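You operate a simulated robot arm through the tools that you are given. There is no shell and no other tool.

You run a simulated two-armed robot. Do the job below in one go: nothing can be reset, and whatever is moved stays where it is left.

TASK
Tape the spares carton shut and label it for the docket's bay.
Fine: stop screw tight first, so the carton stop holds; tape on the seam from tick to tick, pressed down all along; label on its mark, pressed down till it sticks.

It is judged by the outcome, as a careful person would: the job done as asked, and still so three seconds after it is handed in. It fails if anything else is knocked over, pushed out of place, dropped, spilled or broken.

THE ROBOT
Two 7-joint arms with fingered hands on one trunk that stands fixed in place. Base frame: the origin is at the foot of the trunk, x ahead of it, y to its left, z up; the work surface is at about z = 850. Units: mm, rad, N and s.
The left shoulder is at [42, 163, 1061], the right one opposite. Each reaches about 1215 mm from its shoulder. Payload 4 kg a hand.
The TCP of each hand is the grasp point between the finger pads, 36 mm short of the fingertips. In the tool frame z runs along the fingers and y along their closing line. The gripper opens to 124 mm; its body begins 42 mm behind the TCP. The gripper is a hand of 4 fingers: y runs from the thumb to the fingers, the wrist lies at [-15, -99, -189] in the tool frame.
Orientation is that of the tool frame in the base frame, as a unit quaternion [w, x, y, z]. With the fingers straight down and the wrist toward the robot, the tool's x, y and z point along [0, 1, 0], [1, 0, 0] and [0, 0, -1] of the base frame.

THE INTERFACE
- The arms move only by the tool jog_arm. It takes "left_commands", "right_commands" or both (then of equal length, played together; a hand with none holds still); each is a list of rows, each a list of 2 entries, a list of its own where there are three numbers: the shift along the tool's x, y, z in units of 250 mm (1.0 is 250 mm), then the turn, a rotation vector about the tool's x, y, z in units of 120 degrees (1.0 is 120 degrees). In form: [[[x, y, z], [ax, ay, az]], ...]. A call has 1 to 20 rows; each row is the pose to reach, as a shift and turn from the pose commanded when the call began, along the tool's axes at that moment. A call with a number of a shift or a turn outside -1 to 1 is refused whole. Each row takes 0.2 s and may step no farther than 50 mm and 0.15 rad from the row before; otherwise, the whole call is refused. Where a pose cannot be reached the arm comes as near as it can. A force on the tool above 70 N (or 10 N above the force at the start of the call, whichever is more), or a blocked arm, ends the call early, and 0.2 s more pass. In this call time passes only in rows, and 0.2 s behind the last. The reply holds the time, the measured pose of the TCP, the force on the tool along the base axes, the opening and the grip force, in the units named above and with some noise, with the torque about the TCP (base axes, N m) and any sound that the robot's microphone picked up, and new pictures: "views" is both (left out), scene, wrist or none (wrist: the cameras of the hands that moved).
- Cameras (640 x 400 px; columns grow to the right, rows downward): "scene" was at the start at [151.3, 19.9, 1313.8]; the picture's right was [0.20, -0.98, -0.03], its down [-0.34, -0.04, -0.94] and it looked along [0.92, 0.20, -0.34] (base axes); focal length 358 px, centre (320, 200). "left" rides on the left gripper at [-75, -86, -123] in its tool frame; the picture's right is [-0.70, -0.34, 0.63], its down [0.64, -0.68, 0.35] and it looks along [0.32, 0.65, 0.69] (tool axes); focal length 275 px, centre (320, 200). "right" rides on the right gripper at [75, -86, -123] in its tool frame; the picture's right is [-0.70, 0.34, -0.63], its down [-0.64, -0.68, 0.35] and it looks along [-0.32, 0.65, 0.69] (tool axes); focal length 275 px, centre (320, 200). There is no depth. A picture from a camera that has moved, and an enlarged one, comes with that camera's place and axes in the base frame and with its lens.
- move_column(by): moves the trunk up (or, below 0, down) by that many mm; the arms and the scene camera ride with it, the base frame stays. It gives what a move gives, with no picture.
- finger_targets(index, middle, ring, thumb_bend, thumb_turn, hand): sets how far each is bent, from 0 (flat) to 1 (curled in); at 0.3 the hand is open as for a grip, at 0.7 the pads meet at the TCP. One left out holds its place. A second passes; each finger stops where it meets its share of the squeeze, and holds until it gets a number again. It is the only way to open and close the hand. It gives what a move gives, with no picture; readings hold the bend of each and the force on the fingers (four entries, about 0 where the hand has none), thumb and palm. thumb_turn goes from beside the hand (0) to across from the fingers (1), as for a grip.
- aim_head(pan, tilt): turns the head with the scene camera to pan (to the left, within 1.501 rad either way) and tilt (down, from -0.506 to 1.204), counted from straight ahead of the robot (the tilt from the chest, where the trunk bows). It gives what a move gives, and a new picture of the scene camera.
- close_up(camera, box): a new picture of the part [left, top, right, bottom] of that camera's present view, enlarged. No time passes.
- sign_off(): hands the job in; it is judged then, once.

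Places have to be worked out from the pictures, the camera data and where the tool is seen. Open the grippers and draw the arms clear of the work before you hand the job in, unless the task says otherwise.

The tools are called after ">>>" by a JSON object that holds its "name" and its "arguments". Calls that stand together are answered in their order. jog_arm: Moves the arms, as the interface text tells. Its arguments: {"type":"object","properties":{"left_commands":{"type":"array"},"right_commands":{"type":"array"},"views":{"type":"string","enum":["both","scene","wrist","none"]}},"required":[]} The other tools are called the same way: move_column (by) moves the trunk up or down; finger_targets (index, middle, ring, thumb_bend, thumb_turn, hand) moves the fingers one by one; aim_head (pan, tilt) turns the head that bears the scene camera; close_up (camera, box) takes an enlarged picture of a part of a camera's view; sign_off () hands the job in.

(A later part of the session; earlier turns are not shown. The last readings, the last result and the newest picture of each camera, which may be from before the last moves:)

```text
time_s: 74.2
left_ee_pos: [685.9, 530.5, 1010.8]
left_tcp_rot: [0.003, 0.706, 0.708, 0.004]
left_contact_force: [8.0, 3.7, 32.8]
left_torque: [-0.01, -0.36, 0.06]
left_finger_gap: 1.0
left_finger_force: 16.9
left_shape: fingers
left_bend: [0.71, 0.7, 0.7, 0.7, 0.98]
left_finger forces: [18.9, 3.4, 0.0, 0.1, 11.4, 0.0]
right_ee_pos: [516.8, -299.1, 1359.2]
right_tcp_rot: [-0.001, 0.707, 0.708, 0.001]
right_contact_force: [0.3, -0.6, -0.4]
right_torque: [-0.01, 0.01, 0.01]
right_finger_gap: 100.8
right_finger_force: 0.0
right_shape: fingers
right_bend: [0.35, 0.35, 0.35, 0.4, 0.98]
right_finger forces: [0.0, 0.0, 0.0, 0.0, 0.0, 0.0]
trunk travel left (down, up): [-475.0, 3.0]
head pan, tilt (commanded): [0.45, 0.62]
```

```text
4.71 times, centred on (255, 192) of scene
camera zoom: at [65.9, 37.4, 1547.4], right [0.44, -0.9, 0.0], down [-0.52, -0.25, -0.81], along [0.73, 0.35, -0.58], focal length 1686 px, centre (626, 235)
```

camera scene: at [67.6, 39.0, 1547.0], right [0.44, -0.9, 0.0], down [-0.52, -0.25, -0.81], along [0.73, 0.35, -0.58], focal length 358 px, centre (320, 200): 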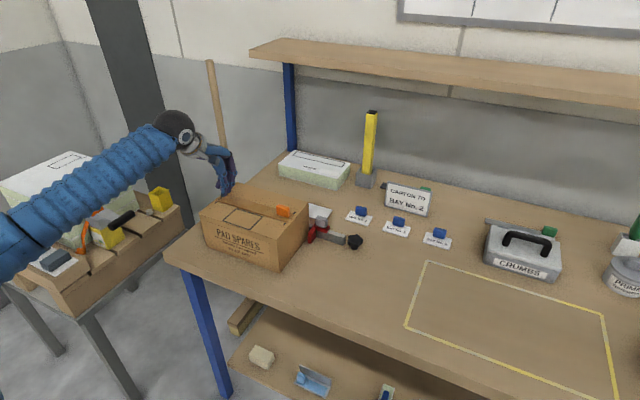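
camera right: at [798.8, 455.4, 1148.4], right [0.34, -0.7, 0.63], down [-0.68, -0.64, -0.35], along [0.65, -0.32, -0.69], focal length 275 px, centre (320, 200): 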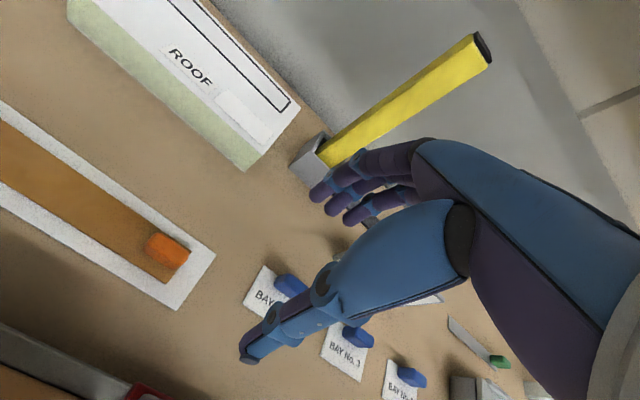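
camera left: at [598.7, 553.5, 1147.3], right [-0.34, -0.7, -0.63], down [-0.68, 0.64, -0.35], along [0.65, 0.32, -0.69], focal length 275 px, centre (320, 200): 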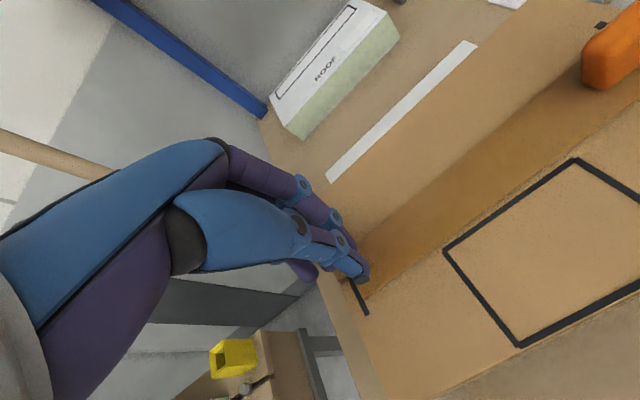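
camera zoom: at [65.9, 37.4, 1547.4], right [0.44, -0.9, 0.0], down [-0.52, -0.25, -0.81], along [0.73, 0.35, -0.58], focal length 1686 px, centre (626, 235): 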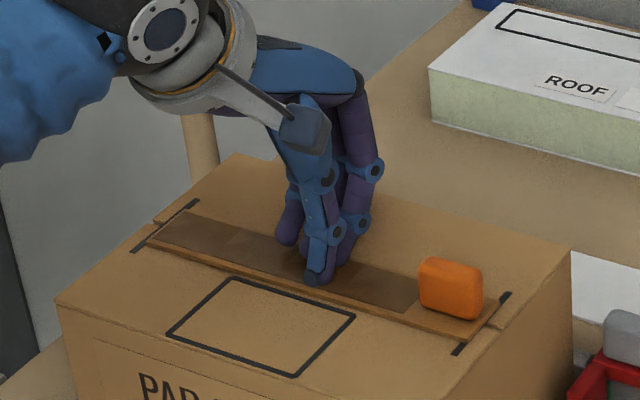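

Dark now up to the tab. I press once more just left of the tab at y≈498, a little lighter.

>>> {"name": "jog_arm", "arguments": {"left_commands": [[[0, 0, -0.06], [0, 0, 0]], [[-0.066, 0, -0.06], [0, 0, 0]], [[-0.13, 0, -0.06], [0, 0, 0]], [[-0.13, 0, -0.03], [0, 0, 0]], [[-0.13, 0, -0.015], [0, 0, 0]], [[-0.13, 0, -0.006], [0, 0, 0]]], "views": "none"}}

>>> {"name": "close_up", "arguments": {"camera": "scene", "box": [240, 170, 320, 235]}}

>>> {"name": "jog_arm", "arguments": {"left_commands": [[[0, 0, -0.08], [0, 0, 0]], [[0, 0, -0.2], [0, 0, 0]], [[0, 0, -0.32], [0, 0, 0]], [[-0.1, 0, -0.32], [0, 0, 0]], [[-0.2, 0, -0.32], [0, 0, 0]]], "views": "both"}}

>>> {"name": "close_up", "arguments": {"camera": "scene", "box": [200, 150, 330, 250]}}

```text
time_s: 75.6
left_ee_pos: [684.8, 498.7, 1011.2]
left_tcp_rot: [0.002, 0.706, 0.708, 0.002]
left_contact_force: [3.9, 4.8, 24.7]
left_torque: [0.07, -0.2, 0.01]
left_finger_gap: 0.7
left_finger_force: 12.6
left_shape: fingers
left_bend: [0.71, 0.7, 0.7, 0.7, 0.98]
left_finger forces: [13.4, 1.8, 0.0, 0.1, 10.6, 0.0]
right_ee_pos: [517.1, -299.3, 1359.8]
right_tcp_rot: [-0.001, 0.707, 0.707, 0.001]
right_contact_force: [0.0, -0.1, -0.2]
right_torque: [-0.03, 0.02, -0.02]
right_finger_gap: 100.9
right_finger_force: 0.0
right_shape: fingers
right_bend: [0.35, 0.35, 0.35, 0.4, 0.98]
right_finger forces: [0.0, 0.0, 0.0, 0.0, 0.1, 0.0]
trunk travel left (down, up): [-475.0, 3.0]
head pan, tilt (commanded): [0.45, 0.62]
```

```text
6.15 times, centred on (280, 202) of scene
camera zoom: at [66.1, 38.1, 1547.3], right [0.44, -0.9, 0.0], down [-0.52, -0.25, -0.81], along [0.73, 0.35, -0.58], focal length 2205 px, centre (566, 185)
```

zoom: 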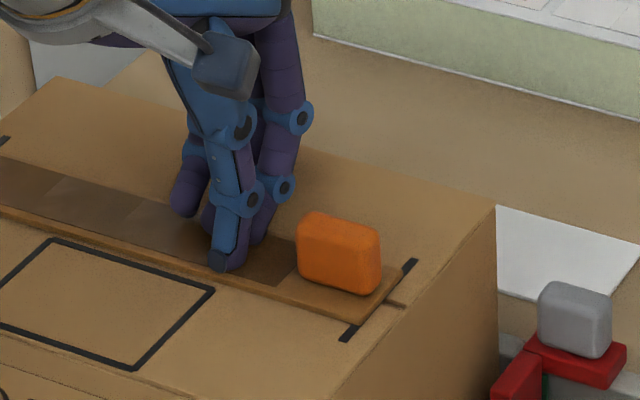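

```text
time_s: 76.8
left_ee_pos: [686.0, 447.2, 1086.8]
left_tcp_rot: [0.0, 0.706, 0.708, -0.001]
left_contact_force: [-0.6, -0.4, -0.4]
left_torque: [0.0, 0.0, -0.01]
left_finger_gap: 1.0
left_finger_force: 0.1
left_shape: fingers
left_bend: [0.7, 0.7, 0.7, 0.7, 0.98]
left_finger forces: [0.0, 0.1, 0.1, 0.0, 0.0, 0.0]
right_ee_pos: [519.9, -300.0, 1357.7]
right_tcp_rot: [-0.001, 0.707, 0.707, -0.001]
right_contact_force: [0.3, -0.2, -0.2]
right_torque: [-0.02, 0.0, 0.0]
right_finger_gap: 100.7
right_finger_force: 0.0
right_shape: fingers
right_bend: [0.35, 0.35, 0.35, 0.4, 0.98]
right_finger forces: [0.1, 0.0, 0.0, 0.0, 0.0, 0.0]
trunk travel left (down, up): [-475.0, 3.0]
head pan, tilt (commanded): [0.45, 0.62]
camera scene: at [68.1, 38.1, 1547.0], right [0.44, -0.9, 0.0], down [-0.52, -0.25, -0.81], along [0.73, 0.36, -0.58], focal length 358 px, centre (320, 200)
camera left: at [600.1, 372.0, 1208.7], right [-0.34, -0.7, -0.63], down [-0.68, 0.64, -0.35], along [0.65, 0.32, -0.69], focal length 275 px, centre (320, 200)
```

scene: 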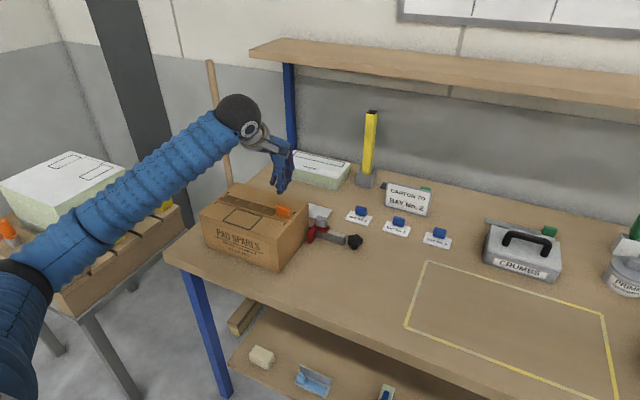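
left: 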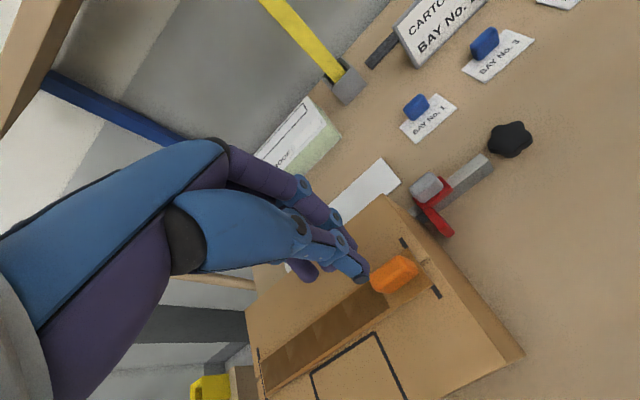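

```text
4.00 times, centred on (265, 200) of scene
camera zoom: at [68.1, 38.1, 1547.0], right [0.44, -0.9, 0.0], down [-0.52, -0.25, -0.81], along [0.73, 0.36, -0.58], focal length 1433 px, centre (540, 200)
```

zoom: 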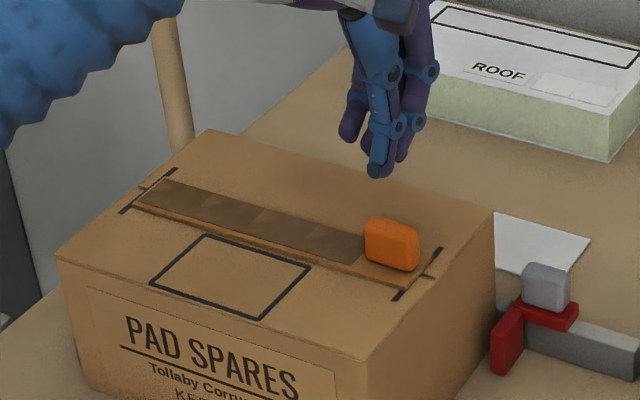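

Four of five stretches are dark; the one under the tab is still light. I position the index tip over the tab's top and press there.

>>> {"name": "jog_arm", "arguments": {"left_commands": [[[0.025, -0.022, 0.05], [0, 0, 0]], [[0.025, -0.022, 0.1], [0, 0, 0]], [[0.025, -0.022, 0.14], [0, 0, 0]]], "views": "none"}}

>>> {"name": "close_up", "arguments": {"camera": "scene", "box": [260, 170, 320, 225]}}

>>> {"name": "close_up", "arguments": {"camera": "left", "box": [280, 190, 460, 340]}}

```text
time_s: 77.6
left_ee_pos: [680.3, 455.7, 1051.2]
left_tcp_rot: [0.0, 0.706, 0.708, 0.0]
left_contact_force: [-0.2, 0.3, 0.1]
left_torque: [0.0, 0.02, 0.02]
left_finger_gap: 0.9
left_finger_force: 0.1
left_shape: fingers
left_bend: [0.7, 0.7, 0.7, 0.7, 0.98]
left_finger forces: [0.0, 0.1, 0.1, 0.0, 0.0, 0.0]
right_ee_pos: [517.6, -297.8, 1358.3]
right_tcp_rot: [0.0, 0.707, 0.707, 0.0]
right_contact_force: [0.8, 0.1, 1.2]
right_torque: [-0.01, -0.02, 0.0]
right_finger_gap: 100.7
right_finger_force: 0.1
right_shape: fingers
right_bend: [0.35, 0.35, 0.35, 0.4, 0.98]
right_finger forces: [0.1, 0.1, 0.1, 0.0, 0.0, 0.0]
trunk travel left (down, up): [-475.0, 3.0]
head pan, tilt (commanded): [0.45, 0.62]
```

```text
7.27 times, centred on (290, 198) of scene
camera zoom: at [67.4, 39.3, 1547.0], right [0.44, -0.9, 0.0], down [-0.52, -0.25, -0.81], along [0.73, 0.35, -0.58], focal length 2606 px, centre (538, 218)
```

zoom: 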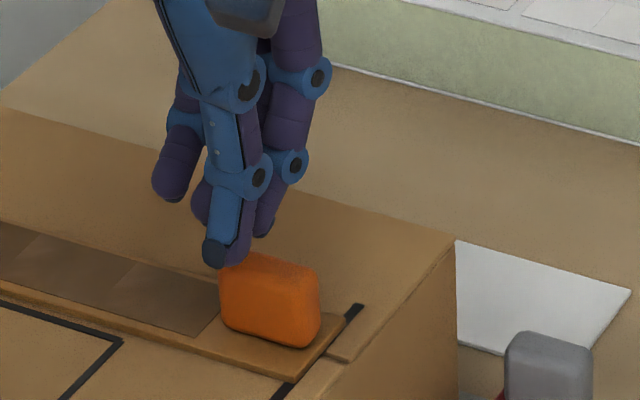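

```text
2.67 times, centred on (370, 265) of left
camera zoom: at [594.2, 380.6, 1172.8], right [-0.34, -0.7, -0.63], down [-0.68, 0.64, -0.35], along [0.65, 0.32, -0.69], focal length 734 px, centre (187, 27)
```

zoom: 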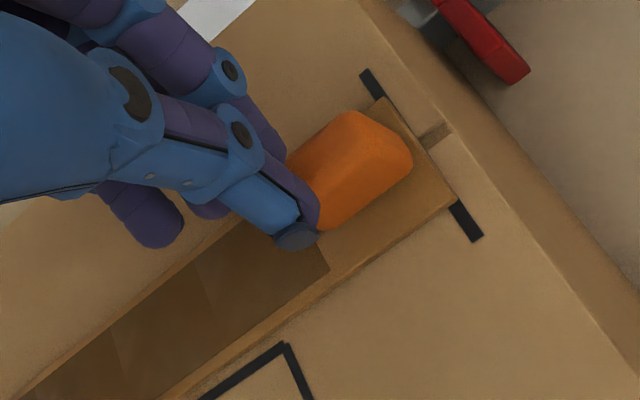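

The index tip is still slightly left of the tab's middle. I shift 6 mm right and press down on the tab top.

>>> {"name": "jog_arm", "arguments": {"left_commands": [[[-0.026, 0, 0], [0, 0, 0]], [[-0.026, 0, 0.02], [0, 0, 0]], [[-0.026, 0, 0.035], [0, 0, 0]], [[-0.026, 0, 0.048], [0, 0, 0]]], "views": "none"}}

>>> {"name": "close_up", "arguments": {"camera": "scene", "box": [260, 170, 320, 225]}}

>>> {"name": "close_up", "arguments": {"camera": "left", "box": [280, 190, 460, 340]}}

```text
time_s: 78.6
left_ee_pos: [679.1, 446.5, 1041.7]
left_tcp_rot: [0.0, 0.706, 0.708, 0.0]
left_contact_force: [1.6, -1.0, 6.4]
left_torque: [-0.06, -0.12, 0.02]
left_finger_gap: 1.0
left_finger_force: 3.4
left_shape: fingers
left_bend: [0.7, 0.7, 0.7, 0.7, 0.98]
left_finger forces: [5.6, 0.0, 0.0, 0.0, 0.1, 0.1]
right_ee_pos: [518.6, -299.7, 1358.8]
right_tcp_rot: [0.001, 0.707, 0.707, 0.0]
right_contact_force: [-0.1, 1.0, -0.5]
right_torque: [0.02, 0.01, 0.04]
right_finger_gap: 101.0
right_finger_force: 0.1
right_shape: fingers
right_bend: [0.35, 0.35, 0.35, 0.4, 0.98]
right_finger forces: [0.0, 0.1, 0.1, 0.0, 0.0, 0.0]
trunk travel left (down, up): [-475.0, 3.0]
head pan, tilt (commanded): [0.45, 0.62]
```

```text
7.27 times, centred on (290, 198) of scene
camera zoom: at [67.2, 38.5, 1547.1], right [0.44, -0.9, 0.0], down [-0.52, -0.25, -0.81], along [0.73, 0.35, -0.58], focal length 2606 px, centre (538, 218)
```

zoom: 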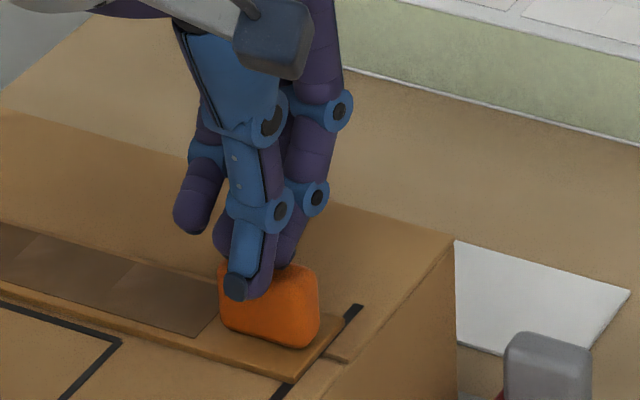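

```text
2.67 times, centred on (370, 265) of left
camera zoom: at [593.4, 372.1, 1162.2], right [-0.34, -0.7, -0.63], down [-0.68, 0.64, -0.35], along [0.65, 0.32, -0.69], focal length 734 px, centre (187, 27)
```

zoom: 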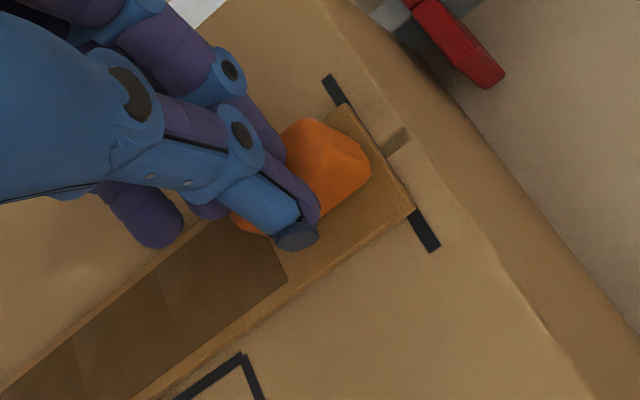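

The index rests on the tab's top (6 N). I press deeper, to about 20–25 N.

>>> {"name": "jog_arm", "arguments": {"left_commands": [[[0, 0, 0.008], [0, 0, 0]], [[0, 0, 0.014], [0, 0, 0]], [[0, 0, 0.02], [0, 0, 0]], [[0, 0, 0.02], [0, 0, 0]]], "views": "none"}}

>>> {"name": "close_up", "arguments": {"camera": "scene", "box": [260, 170, 320, 225]}}

>>> {"name": "close_up", "arguments": {"camera": "left", "box": [280, 190, 460, 340]}}

```text
time_s: 79.6
left_ee_pos: [680.0, 446.7, 1038.6]
left_tcp_rot: [0.001, 0.706, 0.708, 0.003]
left_contact_force: [11.7, -2.0, 38.5]
left_torque: [-0.12, -0.58, 0.02]
left_finger_gap: 0.7
left_finger_force: 19.1
left_shape: fingers
left_bend: [0.72, 0.71, 0.7, 0.7, 0.98]
left_finger forces: [29.6, 8.6, 0.0, 0.0, 0.0, 0.0]
right_ee_pos: [516.3, -299.4, 1359.0]
right_tcp_rot: [0.0, 0.707, 0.707, 0.0]
right_contact_force: [-0.6, 1.1, -0.8]
right_torque: [-0.04, -0.01, 0.02]
right_finger_gap: 100.6
right_finger_force: 0.0
right_shape: fingers
right_bend: [0.35, 0.35, 0.35, 0.4, 0.98]
right_finger forces: [0.1, 0.0, 0.1, 0.1, 0.0, 0.0]
trunk travel left (down, up): [-475.0, 3.0]
head pan, tilt (commanded): [0.45, 0.62]
```

```text
7.27 times, centred on (290, 198) of scene
camera zoom: at [66.2, 37.1, 1547.3], right [0.44, -0.9, 0.0], down [-0.52, -0.25, -0.81], along [0.73, 0.36, -0.58], focal length 2606 px, centre (538, 218)
```

zoom: 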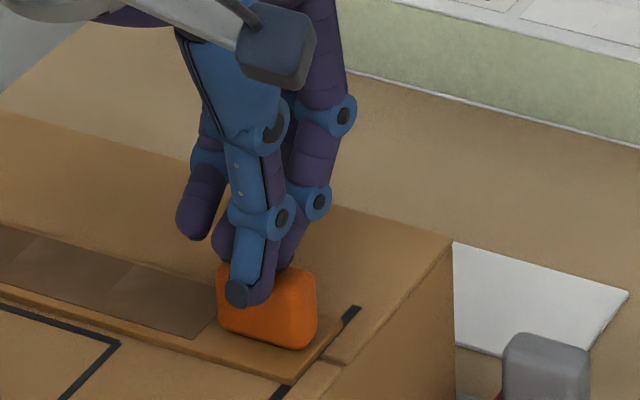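

```text
2.67 times, centred on (370, 265) of left
camera zoom: at [594.1, 371.4, 1158.9], right [-0.33, -0.7, -0.64], down [-0.68, 0.64, -0.35], along [0.65, 0.32, -0.69], focal length 734 px, centre (187, 27)
```

zoom: 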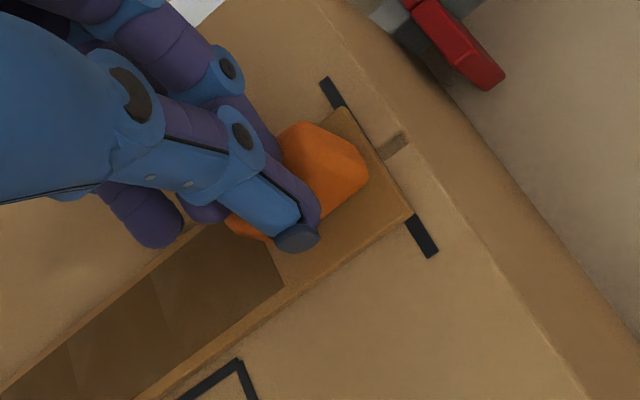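

Pressing on the tab itself does not take; the tape surface beside it must be pressed. I lift, open the fingers but keep the thumb bent, so the thumb tip can press the tape margin on the near side of the tab.

>>> {"name": "jog_arm", "arguments": {"left_commands": [[[0, 0, -0.06], [0, 0, 0]], [[0, 0, -0.14], [0, 0, 0]], [[0.004, 0.014, -0.14], [0, 0, 0]]], "views": "none"}}

>>> {"name": "finger_targets", "arguments": {"hand": "left", "index": 0.35, "middle": 0.35, "ring": 0.35, "thumb_bend": 0.7}}

>>> {"name": "close_up", "arguments": {"camera": "left", "box": [280, 190, 460, 340]}}

>>> {"name": "close_up", "arguments": {"camera": "scene", "box": [260, 150, 320, 225]}}

```text
time_s: 80.4
left_ee_pos: [684.5, 449.7, 1069.1]
left_tcp_rot: [-0.001, 0.707, 0.707, -0.001]
left_contact_force: [0.5, -0.8, -0.1]
left_torque: [-0.04, 0.01, 0.02]
left_finger_gap: 1.1
left_finger_force: 0.0
left_shape: fingers
left_bend: [0.7, 0.7, 0.7, 0.7, 0.98]
left_finger forces: [0.1, 0.1, 0.0, 0.0, 0.0, 0.1]
right_ee_pos: [518.5, -298.4, 1358.3]
right_tcp_rot: [0.0, 0.708, 0.706, -0.001]
right_contact_force: [-1.1, -0.3, 0.6]
right_torque: [0.0, -0.01, 0.0]
right_finger_gap: 101.0
right_finger_force: 0.0
right_shape: fingers
right_bend: [0.35, 0.35, 0.35, 0.4, 0.98]
right_finger forces: [0.1, 0.0, 0.1, 0.0, 0.1, 0.0]
trunk travel left (down, up): [-475.0, 3.0]
head pan, tilt (commanded): [0.45, 0.62]
```

```text
time_s: 81.4
left_ee_pos: [683.3, 448.1, 1069.4]
left_tcp_rot: [0.001, 0.707, 0.707, 0.0]
left_contact_force: [0.0, 0.1, -1.0]
left_torque: [0.01, -0.03, 0.0]
left_finger_gap: 55.3
left_finger_force: 0.1
left_shape: fingers
left_bend: [0.35, 0.35, 0.35, 0.7, 0.98]
left_finger forces: [0.0, 0.0, 0.1, 0.0, 0.1, 0.0]
right_ee_pos: [518.4, -297.1, 1359.1]
right_tcp_rot: [0.0, 0.707, 0.707, 0.0]
right_contact_force: [-1.1, 0.2, -0.9]
right_torque: [-0.02, 0.0, 0.01]
right_finger_gap: 100.7
right_finger_force: 0.0
right_shape: fingers
right_bend: [0.35, 0.35, 0.35, 0.4, 0.98]
right_finger forces: [0.0, 0.0, 0.0, 0.0, 0.0, 0.0]
trunk travel left (down, up): [-475.0, 3.0]
head pan, tilt (commanded): [0.45, 0.62]
```

```text
2.67 times, centred on (370, 265) of left
camera zoom: at [598.2, 373.5, 1190.9], right [-0.34, -0.7, -0.63], down [-0.68, 0.64, -0.35], along [0.65, 0.32, -0.69], focal length 734 px, centre (187, 27)
```

zoom: 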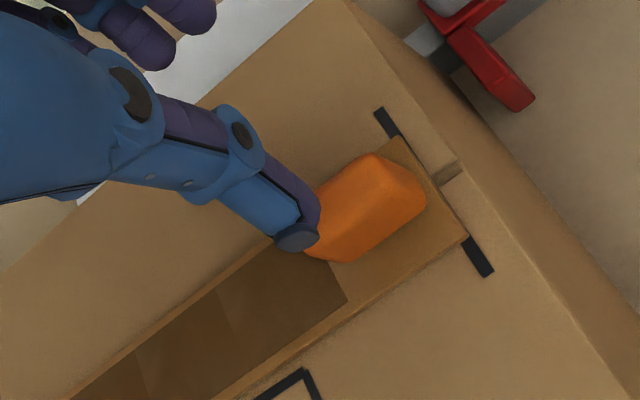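

```text
5.33 times, centred on (290, 188) of scene
camera zoom: at [67.9, 38.9, 1547.0], right [0.44, -0.9, 0.0], down [-0.52, -0.25, -0.81], along [0.73, 0.35, -0.58], focal length 1911 px, centre (480, 267)
```

zoom: 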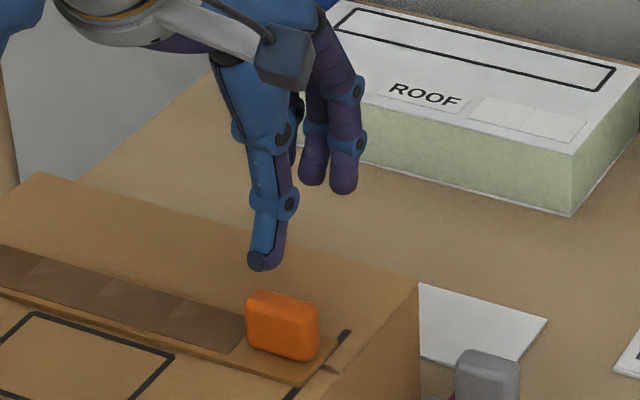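

The near margin beside the tab is about 14 mm wide (x 667–681). I lower the thumb tip onto it at x≈673, beside the tab's middle.

>>> {"name": "jog_arm", "arguments": {"left_commands": [[[0, 0.005, 0.08], [0, 0, 0]], [[0, 0.005, 0.15], [0, 0, 0]], [[0, 0.005, 0.185], [0, 0, 0]]], "views": "none"}}

>>> {"name": "close_up", "arguments": {"camera": "left", "box": [280, 190, 460, 340]}}

>>> {"name": "close_up", "arguments": {"camera": "scene", "box": [260, 170, 320, 225]}}

```text
time_s: 82.2
left_ee_pos: [685.0, 449.4, 1025.8]
left_tcp_rot: [0.0, 0.707, 0.707, 0.001]
left_contact_force: [-10.8, -3.6, 15.4]
left_torque: [-0.19, 0.33, -0.09]
left_finger_gap: 61.7
left_finger_force: 7.6
left_shape: fingers
left_bend: [0.35, 0.35, 0.35, 0.68, 0.96]
left_finger forces: [0.0, 0.1, 0.0, 0.0, 16.1, 0.0]
right_ee_pos: [518.1, -297.5, 1359.3]
right_tcp_rot: [0.0, 0.707, 0.707, 0.0]
right_contact_force: [0.3, 0.8, -0.3]
right_torque: [0.01, 0.04, 0.0]
right_finger_gap: 100.6
right_finger_force: 0.0
right_shape: fingers
right_bend: [0.35, 0.35, 0.35, 0.4, 0.98]
right_finger forces: [0.0, 0.1, 0.1, 0.0, 0.0, 0.0]
trunk travel left (down, up): [-475.0, 3.0]
head pan, tilt (commanded): [0.45, 0.62]
```

```text
2.67 times, centred on (370, 265) of left
camera zoom: at [599.1, 374.7, 1146.2], right [-0.34, -0.7, -0.63], down [-0.68, 0.64, -0.35], along [0.65, 0.32, -0.69], focal length 734 px, centre (187, 27)
```

zoom: 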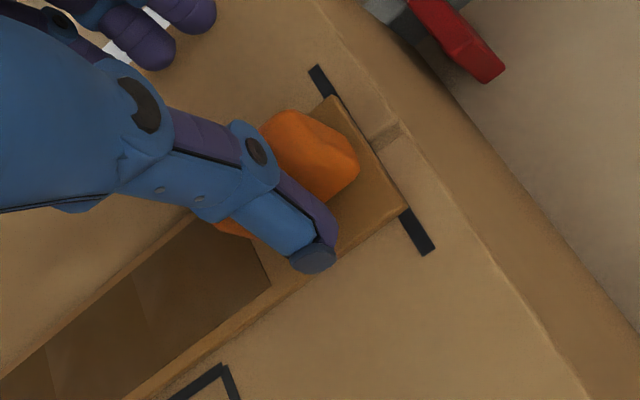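

```text
7.27 times, centred on (290, 198) of scene
camera zoom: at [67.3, 39.1, 1547.0], right [0.44, -0.9, 0.0], down [-0.52, -0.25, -0.81], along [0.73, 0.35, -0.58], focal length 2606 px, centre (538, 218)
```

zoom: 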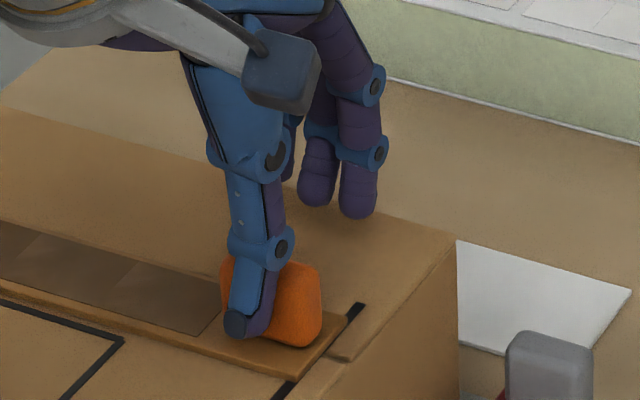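

The thumb pad leans on the tab's edge (11 N sideways). I back off, move 6 mm toward me and come down again beside it.

>>> {"name": "jog_arm", "arguments": {"left_commands": [[[0, -0.012, -0.03], [0, 0, 0]], [[0, -0.024, -0.03], [0, 0, 0]], [[0, -0.024, 0.0], [0, 0, 0]], [[0, -0.024, 0.025], [0, 0, 0]]], "views": "none"}}

>>> {"name": "close_up", "arguments": {"camera": "left", "box": [280, 190, 460, 340]}}

>>> {"name": "close_up", "arguments": {"camera": "scene", "box": [260, 170, 320, 225]}}

```text
time_s: 83.2
left_ee_pos: [677.5, 449.0, 1019.4]
left_tcp_rot: [0.001, 0.706, 0.708, 0.0]
left_contact_force: [-3.6, -0.9, 6.2]
left_torque: [-0.04, 0.09, -0.03]
left_finger_gap: 57.3
left_finger_force: 3.5
left_shape: fingers
left_bend: [0.35, 0.35, 0.35, 0.69, 0.97]
left_finger forces: [0.0, 0.0, 0.1, 0.0, 6.3, 0.1]
right_ee_pos: [516.8, -299.4, 1359.7]
right_tcp_rot: [0.0, 0.708, 0.707, 0.0]
right_contact_force: [-0.4, 0.5, 0.4]
right_torque: [0.02, 0.02, 0.03]
right_finger_gap: 100.7
right_finger_force: 0.2
right_shape: fingers
right_bend: [0.35, 0.35, 0.35, 0.4, 0.98]
right_finger forces: [0.1, 0.1, 0.1, 0.1, 0.0, 0.0]
trunk travel left (down, up): [-475.0, 3.0]
head pan, tilt (commanded): [0.45, 0.62]
```

```text
2.67 times, centred on (370, 265) of left
camera zoom: at [592.2, 374.2, 1139.5], right [-0.34, -0.7, -0.63], down [-0.68, 0.64, -0.35], along [0.65, 0.32, -0.69], focal length 734 px, centre (187, 27)
```

zoom: 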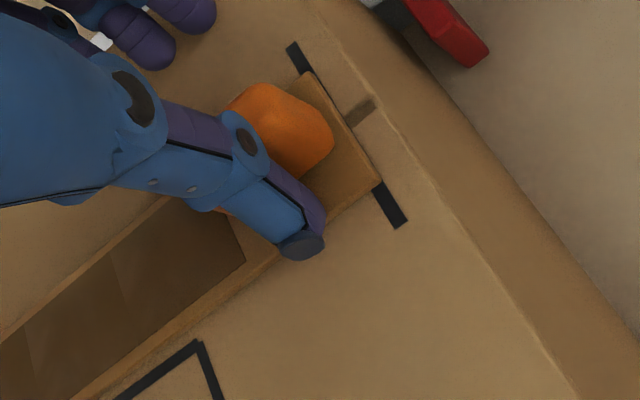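

```text
7.27 times, centred on (290, 198) of scene
camera zoom: at [66.5, 38.6, 1547.1], right [0.44, -0.9, 0.0], down [-0.52, -0.25, -0.81], along [0.73, 0.35, -0.58], focal length 2606 px, centre (538, 218)
```

zoom: 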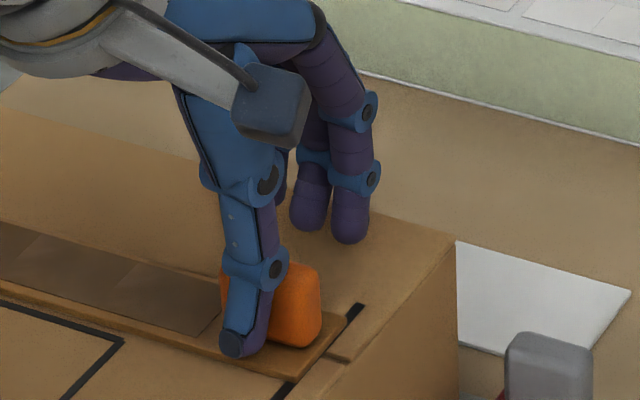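

The thumb leans the wrong way for this margin, but the index leans away from the tab there. I lift, close the hand again, and shift so the index and middle tips come down on the near margin at x≈673.

>>> {"name": "jog_arm", "arguments": {"left_commands": [[[0, -0.02, -0.05], [0, 0, 0]], [[0, -0.03, -0.15], [0, 0, 0]], [[0.024, -0.046, -0.22], [0, 0, 0]]], "views": "none"}}

>>> {"name": "finger_targets", "arguments": {"hand": "left", "index": 0.7, "middle": 0.7, "ring": 0.7, "thumb_bend": 0.7}}

>>> {"name": "jog_arm", "arguments": {"left_commands": [[[0, 0, 0.08], [0, 0, 0]], [[0, 0, 0.15], [0, 0, 0]], [[0, 0, 0.19], [0, 0, 0]]], "views": "none"}}

>>> {"name": "close_up", "arguments": {"camera": "left", "box": [280, 190, 460, 340]}}

>>> {"name": "close_up", "arguments": {"camera": "scene", "box": [260, 170, 320, 225]}}

```text
time_s: 84.0
left_ee_pos: [667.7, 453.1, 1071.9]
left_tcp_rot: [0.0, 0.706, 0.708, 0.0]
left_contact_force: [0.4, 0.5, -0.1]
left_torque: [-0.01, -0.03, -0.04]
left_finger_gap: 55.3
left_finger_force: 0.1
left_shape: fingers
left_bend: [0.35, 0.35, 0.35, 0.7, 0.97]
left_finger forces: [0.0, 0.0, 0.0, 0.1, 0.0, 0.1]
right_ee_pos: [517.5, -297.0, 1358.9]
right_tcp_rot: [0.0, 0.707, 0.707, 0.0]
right_contact_force: [0.4, 0.1, 0.2]
right_torque: [0.01, -0.01, 0.04]
right_finger_gap: 101.0
right_finger_force: 0.1
right_shape: fingers
right_bend: [0.35, 0.35, 0.35, 0.4, 0.98]
right_finger forces: [0.0, 0.1, 0.1, 0.0, 0.0, 0.0]
trunk travel left (down, up): [-475.0, 3.0]
head pan, tilt (commanded): [0.45, 0.62]
```

```text
time_s: 85.0
left_ee_pos: [667.7, 454.2, 1071.7]
left_tcp_rot: [0.0, 0.707, 0.707, 0.0]
left_contact_force: [-0.2, -0.5, -0.2]
left_torque: [0.0, 0.0, -0.04]
left_finger_gap: 1.5
left_finger_force: 0.0
left_shape: fingers
left_bend: [0.7, 0.7, 0.7, 0.7, 0.97]
left_finger forces: [0.0, 0.0, 0.0, 0.0, 0.1, 0.0]
right_ee_pos: [517.8, -298.8, 1358.4]
right_tcp_rot: [0.0, 0.707, 0.707, 0.0]
right_contact_force: [0.2, -0.6, -0.2]
right_torque: [0.0, 0.02, -0.01]
right_finger_gap: 100.7
right_finger_force: 0.0
right_shape: fingers
right_bend: [0.35, 0.35, 0.35, 0.4, 0.98]
right_finger forces: [0.0, 0.0, 0.0, 0.0, 0.0, 0.0]
trunk travel left (down, up): [-475.0, 3.0]
head pan, tilt (commanded): [0.45, 0.62]
```

```text
time_s: 85.8
left_ee_pos: [666.3, 452.7, 1029.9]
left_tcp_rot: [0.003, 0.706, 0.708, 0.003]
left_contact_force: [-6.3, -0.5, 35.4]
left_torque: [0.06, -0.55, -0.09]
left_finger_gap: 0.0
left_finger_force: 21.8
left_shape: fingers
left_bend: [0.71, 0.71, 0.7, 0.69, 0.97]
left_finger forces: [23.8, 20.1, 0.1, 0.0, 0.0, 0.0]
right_ee_pos: [513.4, -299.3, 1359.3]
right_tcp_rot: [0.0, 0.707, 0.707, 0.001]
right_contact_force: [-0.4, 0.5, 0.0]
right_torque: [-0.01, -0.02, -0.02]
right_finger_gap: 100.7
right_finger_force: 0.0
right_shape: fingers
right_bend: [0.35, 0.35, 0.35, 0.4, 0.98]
right_finger forces: [0.0, 0.0, 0.1, 0.0, 0.1, 0.0]
trunk travel left (down, up): [-475.0, 3.0]
head pan, tilt (commanded): [0.45, 0.62]
```

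```text
2.67 times, centred on (370, 265) of left
camera zoom: at [579.7, 378.0, 1149.7], right [-0.33, -0.7, -0.64], down [-0.68, 0.64, -0.35], along [0.66, 0.32, -0.69], focal length 734 px, centre (187, 27)
```

zoom: 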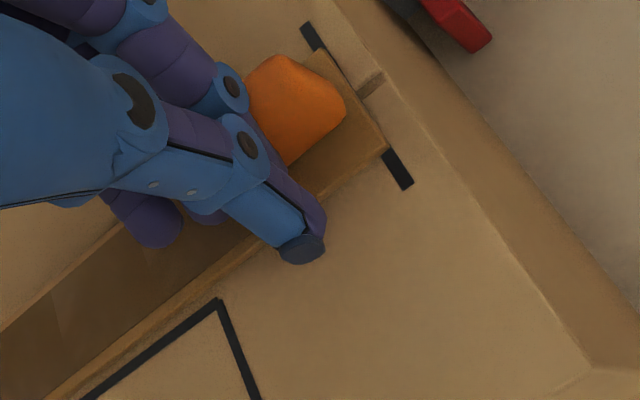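

```text
7.27 times, centred on (290, 198) of scene
camera zoom: at [63.9, 37.1, 1547.5], right [0.44, -0.9, 0.0], down [-0.52, -0.25, -0.82], along [0.73, 0.36, -0.58], focal length 2606 px, centre (538, 218)
```

zoom: 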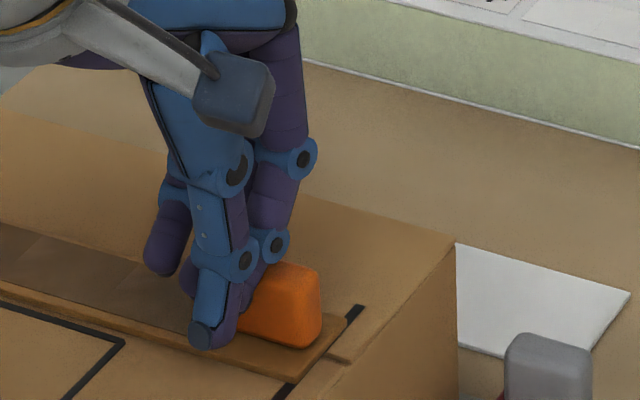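

The index and middle are landing on the tab's rounded edge. I lift, shift 9 mm further toward me, and come down again.

>>> {"name": "jog_arm", "arguments": {"left_commands": [[[0, 0, -0.08], [0, 0, 0]], [[0, -0.018, -0.08], [0, 0, 0]], [[0, -0.036, -0.08], [0, 0, 0]], [[0, -0.036, -0.02], [0, 0, 0]], [[0, -0.036, 0.0], [0, 0, 0]], [[0, -0.036, 0.012], [0, 0, 0]]], "views": "none"}}

>>> {"name": "close_up", "arguments": {"camera": "left", "box": [280, 190, 460, 340]}}

>>> {"name": "close_up", "arguments": {"camera": "scene", "box": [260, 170, 320, 225]}}

```text
time_s: 87.2
left_ee_pos: [656.4, 455.5, 1025.2]
left_tcp_rot: [0.002, 0.706, 0.709, 0.002]
left_contact_force: [0.0, 10.9, 24.7]
left_torque: [0.14, -0.6, 0.25]
left_finger_gap: 0.0
left_finger_force: 13.6
left_shape: fingers
left_bend: [0.7, 0.71, 0.7, 0.7, 0.97]
left_finger forces: [13.5, 14.1, 0.0, 0.0, 0.0, 0.1]
right_ee_pos: [517.1, -297.5, 1358.9]
right_tcp_rot: [0.0, 0.707, 0.707, 0.0]
right_contact_force: [1.0, -0.5, 0.0]
right_torque: [0.02, 0.01, 0.06]
right_finger_gap: 100.6
right_finger_force: 0.1
right_shape: fingers
right_bend: [0.35, 0.35, 0.35, 0.4, 0.98]
right_finger forces: [0.1, 0.0, 0.0, 0.0, 0.0, 0.0]
trunk travel left (down, up): [-475.0, 3.0]
head pan, tilt (commanded): [0.45, 0.62]
```

```text
2.67 times, centred on (370, 265) of left
camera zoom: at [569.9, 380.9, 1145.3], right [-0.33, -0.7, -0.64], down [-0.68, 0.64, -0.35], along [0.65, 0.32, -0.69], focal length 734 px, centre (187, 27)
```

zoom: 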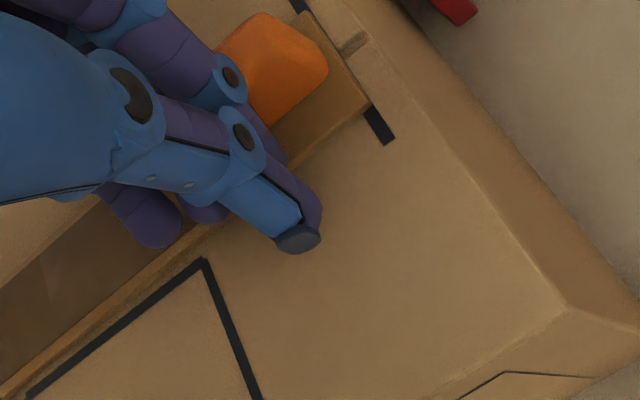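

```text
7.27 times, centred on (290, 198) of scene
camera zoom: at [66.0, 39.3, 1547.2], right [0.44, -0.9, 0.0], down [-0.52, -0.25, -0.81], along [0.73, 0.35, -0.58], focal length 2606 px, centre (538, 218)
```

zoom: 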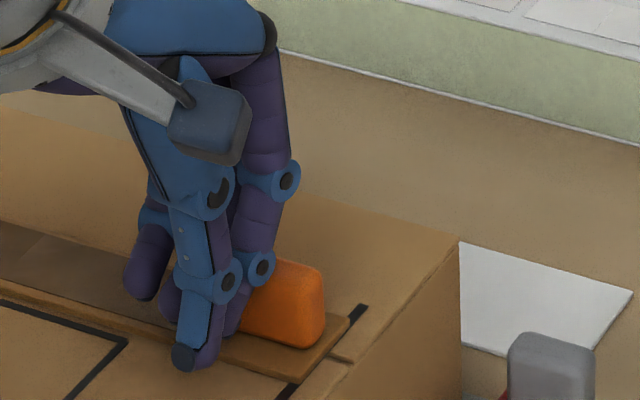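

Something still resists 14 mm above the tape level. I lift clear and take a careful look at the tab end.

>>> {"name": "jog_arm", "arguments": {"left_commands": [[[0, 0, -0.1], [0, 0, 0]], [[0.05, 0, -0.2], [0, 0, 0]], [[0.15, 0, -0.3], [0, 0, 0]], [[0.3, 0, -0.35], [0, 0, 0]], [[0.45, 0, -0.35], [0, 0, 0]]], "views": "both"}}

>>> {"name": "close_up", "arguments": {"camera": "scene", "box": [265, 185, 325, 225]}}

>>> {"name": "close_up", "arguments": {"camera": "scene", "box": [200, 150, 330, 250]}}

```text
time_s: 88.4
left_ee_pos: [657.6, 565.2, 1111.7]
left_tcp_rot: [0.0, 0.707, 0.707, 0.001]
left_contact_force: [-0.1, 0.4, -0.2]
left_torque: [-0.03, -0.03, 0.02]
left_finger_gap: 1.1
left_finger_force: 0.0
left_shape: fingers
left_bend: [0.7, 0.7, 0.7, 0.7, 0.97]
left_finger forces: [0.1, 0.1, 0.0, 0.0, 0.0, 0.0]
right_ee_pos: [516.8, -297.5, 1359.2]
right_tcp_rot: [0.0, 0.707, 0.707, 0.0]
right_contact_force: [-0.2, -0.8, -0.7]
right_torque: [0.0, 0.02, 0.05]
right_finger_gap: 100.7
right_finger_force: 0.0
right_shape: fingers
right_bend: [0.35, 0.35, 0.35, 0.4, 0.98]
right_finger forces: [0.1, 0.0, 0.0, 0.0, 0.0, 0.0]
trunk travel left (down, up): [-475.0, 3.0]
head pan, tilt (commanded): [0.45, 0.62]
camera scene: at [67.1, 39.6, 1547.0], right [0.43, -0.9, 0.0], down [-0.52, -0.25, -0.81], along [0.73, 0.35, -0.58], focal length 358 px, centre (320, 200)
camera left: at [570.8, 491.2, 1232.8], right [-0.34, -0.7, -0.63], down [-0.68, 0.64, -0.35], along [0.65, 0.32, -0.69], focal length 275 px, centre (320, 200)
```

scene: 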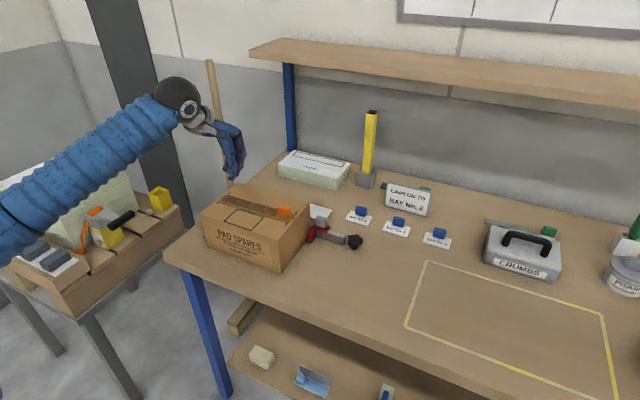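
left: 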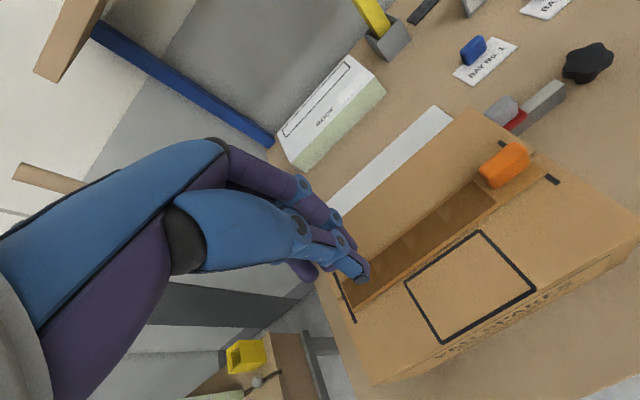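

```text
10.00 times, centred on (295, 205) of scene
camera zoom: at [67.1, 39.6, 1547.0], right [0.43, -0.9, 0.0], down [-0.52, -0.25, -0.81], along [0.73, 0.35, -0.58], focal length 3583 px, centre (570, 150)
```

zoom: 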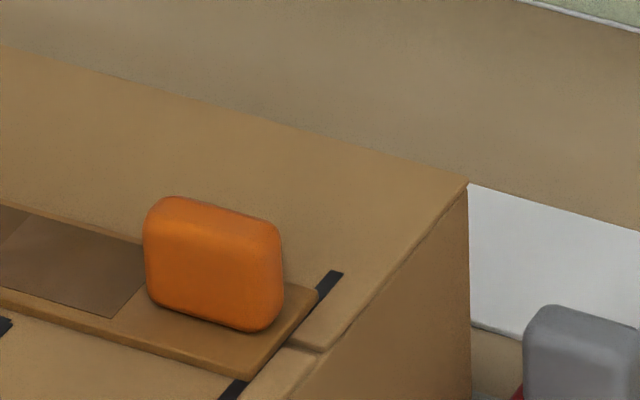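

```text
4.00 times, centred on (265, 200) of scene
camera zoom: at [67.1, 39.6, 1547.0], right [0.43, -0.9, 0.0], down [-0.52, -0.25, -0.81], along [0.73, 0.35, -0.58], focal length 1433 px, centre (540, 200)
```

zoom: 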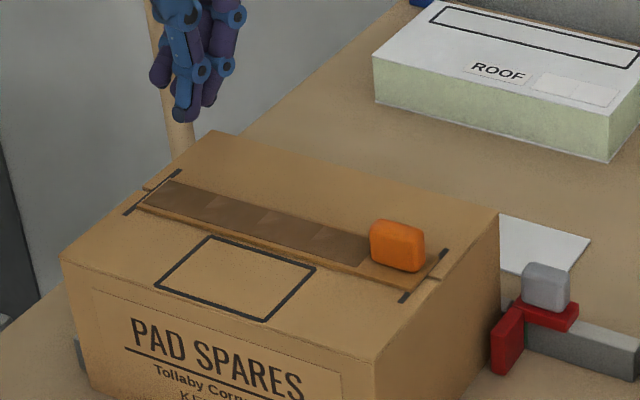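

The carton seems to have slid about 4 mm toward the stop under that sideways push. I check its surroundings, including the grey item showing at its left foot.

>>> {"name": "close_up", "arguments": {"camera": "scene", "box": [190, 200, 270, 265]}}

>>> {"name": "close_up", "arguments": {"camera": "scene", "box": [270, 200, 370, 275]}}

>>> {"name": "close_up", "arguments": {"camera": "left", "box": [320, 80, 640, 400]}}

```text
6.15 times, centred on (230, 232) of scene
camera zoom: at [67.1, 39.6, 1547.0], right [0.43, -0.9, 0.0], down [-0.52, -0.25, -0.81], along [0.73, 0.35, -0.58], focal length 2205 px, centre (874, 0)
```

zoom: 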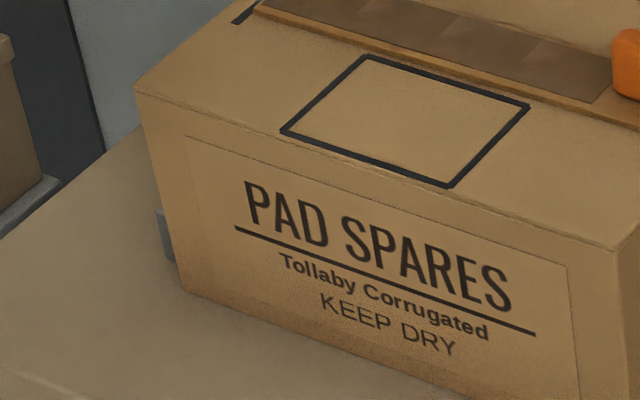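

```text
5.33 times, centred on (320, 238) of scene
camera zoom: at [67.1, 39.6, 1547.0], right [0.43, -0.9, 0.0], down [-0.52, -0.25, -0.81], along [0.73, 0.35, -0.58], focal length 1911 px, centre (320, 0)
```

zoom: 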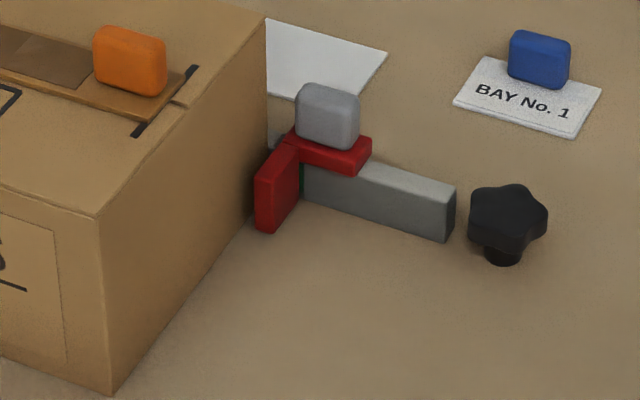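

```text
1.25 times, centred on (480, 240) of left
camera zoom: at [570.8, 491.2, 1232.8], right [-0.34, -0.7, -0.63], down [-0.68, 0.64, -0.35], along [0.65, 0.32, -0.69], focal length 344 px, centre (120, 150)
```

zoom: 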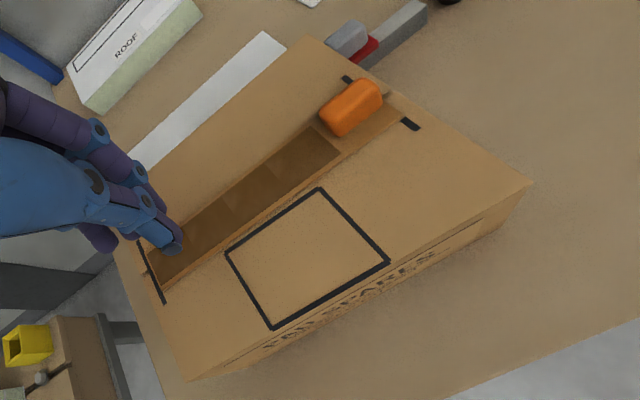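

A fixed grey fence stands at the carton's left foot and the red stop on its right, so the carton is simply seated between them; I must avoid more side force. For the last stretch I try a more upright thumb: fingers open, thumb bent further, and look at its shape.

>>> {"name": "finger_targets", "arguments": {"hand": "left", "index": 0.3, "middle": 0.3, "ring": 0.3, "thumb_bend": 0.9}}

>>> {"name": "close_up", "arguments": {"camera": "scene", "box": [180, 100, 260, 200]}}

>>> {"name": "close_up", "arguments": {"camera": "left", "box": [200, 120, 460, 340]}}

```text
time_s: 89.4
left_ee_pos: [655.8, 565.9, 1111.6]
left_tcp_rot: [0.0, 0.707, 0.707, 0.0]
left_contact_force: [0.1, 0.8, -0.3]
left_torque: [-0.04, 0.03, -0.04]
left_finger_gap: 16.8
left_finger_force: 0.0
left_shape: fingers
left_bend: [0.3, 0.3, 0.3, 0.9, 0.97]
left_finger forces: [0.1, 0.0, 0.0, 0.0, 0.1, 0.0]
right_ee_pos: [516.4, -298.2, 1358.2]
right_tcp_rot: [0.0, 0.706, 0.708, 0.0]
right_contact_force: [-0.5, 0.1, 0.4]
right_torque: [0.03, -0.03, 0.03]
right_finger_gap: 100.7
right_finger_force: 0.1
right_shape: fingers
right_bend: [0.35, 0.35, 0.35, 0.4, 0.98]
right_finger forces: [0.0, 0.0, 0.1, 0.0, 0.0, 0.1]
trunk travel left (down, up): [-475.0, 3.0]
head pan, tilt (commanded): [0.45, 0.62]
```

```text
4.00 times, centred on (220, 150) of scene
camera zoom: at [67.5, 39.1, 1547.0], right [0.44, -0.9, 0.0], down [-0.52, -0.25, -0.81], along [0.73, 0.35, -0.58], focal length 1433 px, centre (720, 400)
```

zoom: 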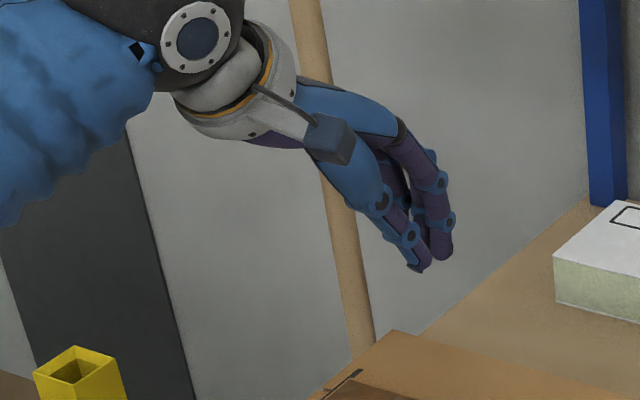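

```text
1.82 times, centred on (330, 230) of left
camera zoom: at [570.9, 491.1, 1233.2], right [-0.34, -0.7, -0.63], down [-0.68, 0.64, -0.35], along [0.65, 0.32, -0.69], focal length 500 px, centre (302, 146)
```

zoom: 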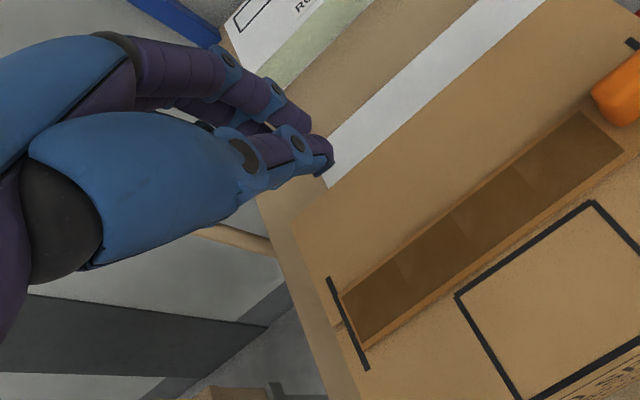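

At 0.9 the thumb curls inward, leaning the right way but too short. I straighten the fingers out of the way and try the thumb at 0.78.

>>> {"name": "finger_targets", "arguments": {"hand": "left", "index": 0.05, "middle": 0.05, "ring": 0.05, "thumb_bend": 0.78}}

>>> {"name": "close_up", "arguments": {"camera": "scene", "box": [190, 110, 260, 190]}}

>>> {"name": "close_up", "arguments": {"camera": "left", "box": [200, 120, 460, 340]}}

```text
time_s: 90.4
left_ee_pos: [656.5, 565.4, 1112.3]
left_tcp_rot: [0.001, 0.707, 0.707, 0.0]
left_contact_force: [0.8, 0.2, 0.3]
left_torque: [0.01, -0.06, 0.0]
left_finger_gap: 88.0
left_finger_force: 0.0
left_shape: fingers
left_bend: [0.05, 0.05, 0.05, 0.78, 0.97]
left_finger forces: [0.0, 0.0, 0.0, 0.1, 0.0, 0.0]
right_ee_pos: [518.9, -298.2, 1358.1]
right_tcp_rot: [0.0, 0.706, 0.708, 0.0]
right_contact_force: [-0.6, -0.8, 0.3]
right_torque: [-0.04, -0.03, 0.03]
right_finger_gap: 100.8
right_finger_force: 0.1
right_shape: fingers
right_bend: [0.35, 0.35, 0.35, 0.4, 0.98]
right_finger forces: [0.1, 0.1, 0.0, 0.0, 0.0, 0.0]
trunk travel left (down, up): [-475.0, 3.0]
head pan, tilt (commanded): [0.45, 0.62]
```

```text
5.00 times, centred on (225, 150) of scene
camera zoom: at [67.6, 39.0, 1547.0], right [0.44, -0.9, 0.0], down [-0.52, -0.25, -0.81], along [0.73, 0.35, -0.58], focal length 1792 px, centre (795, 450)
```

zoom: 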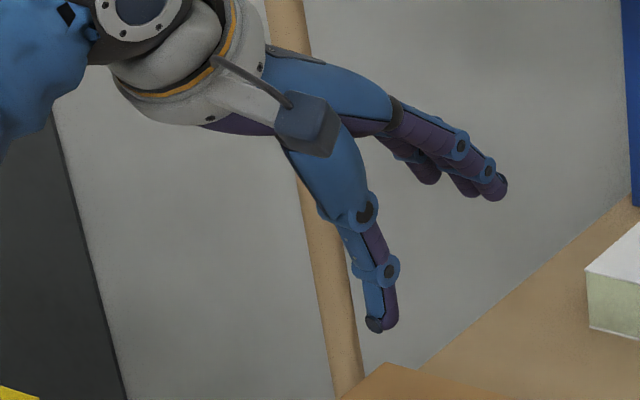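

```text
1.82 times, centred on (330, 230) of left
camera zoom: at [571.0, 490.9, 1233.2], right [-0.34, -0.7, -0.63], down [-0.68, 0.64, -0.35], along [0.65, 0.32, -0.69], focal length 500 px, centre (302, 146)
```

zoom: 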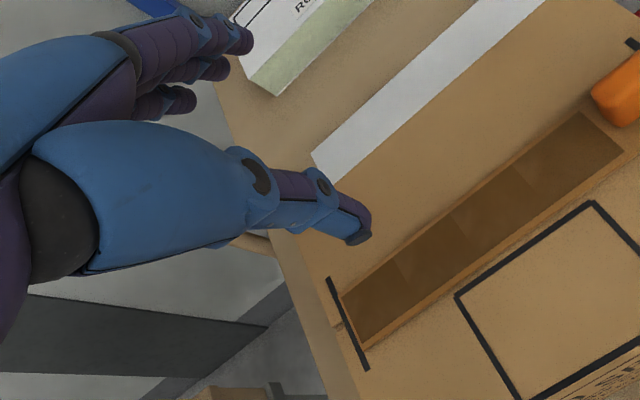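

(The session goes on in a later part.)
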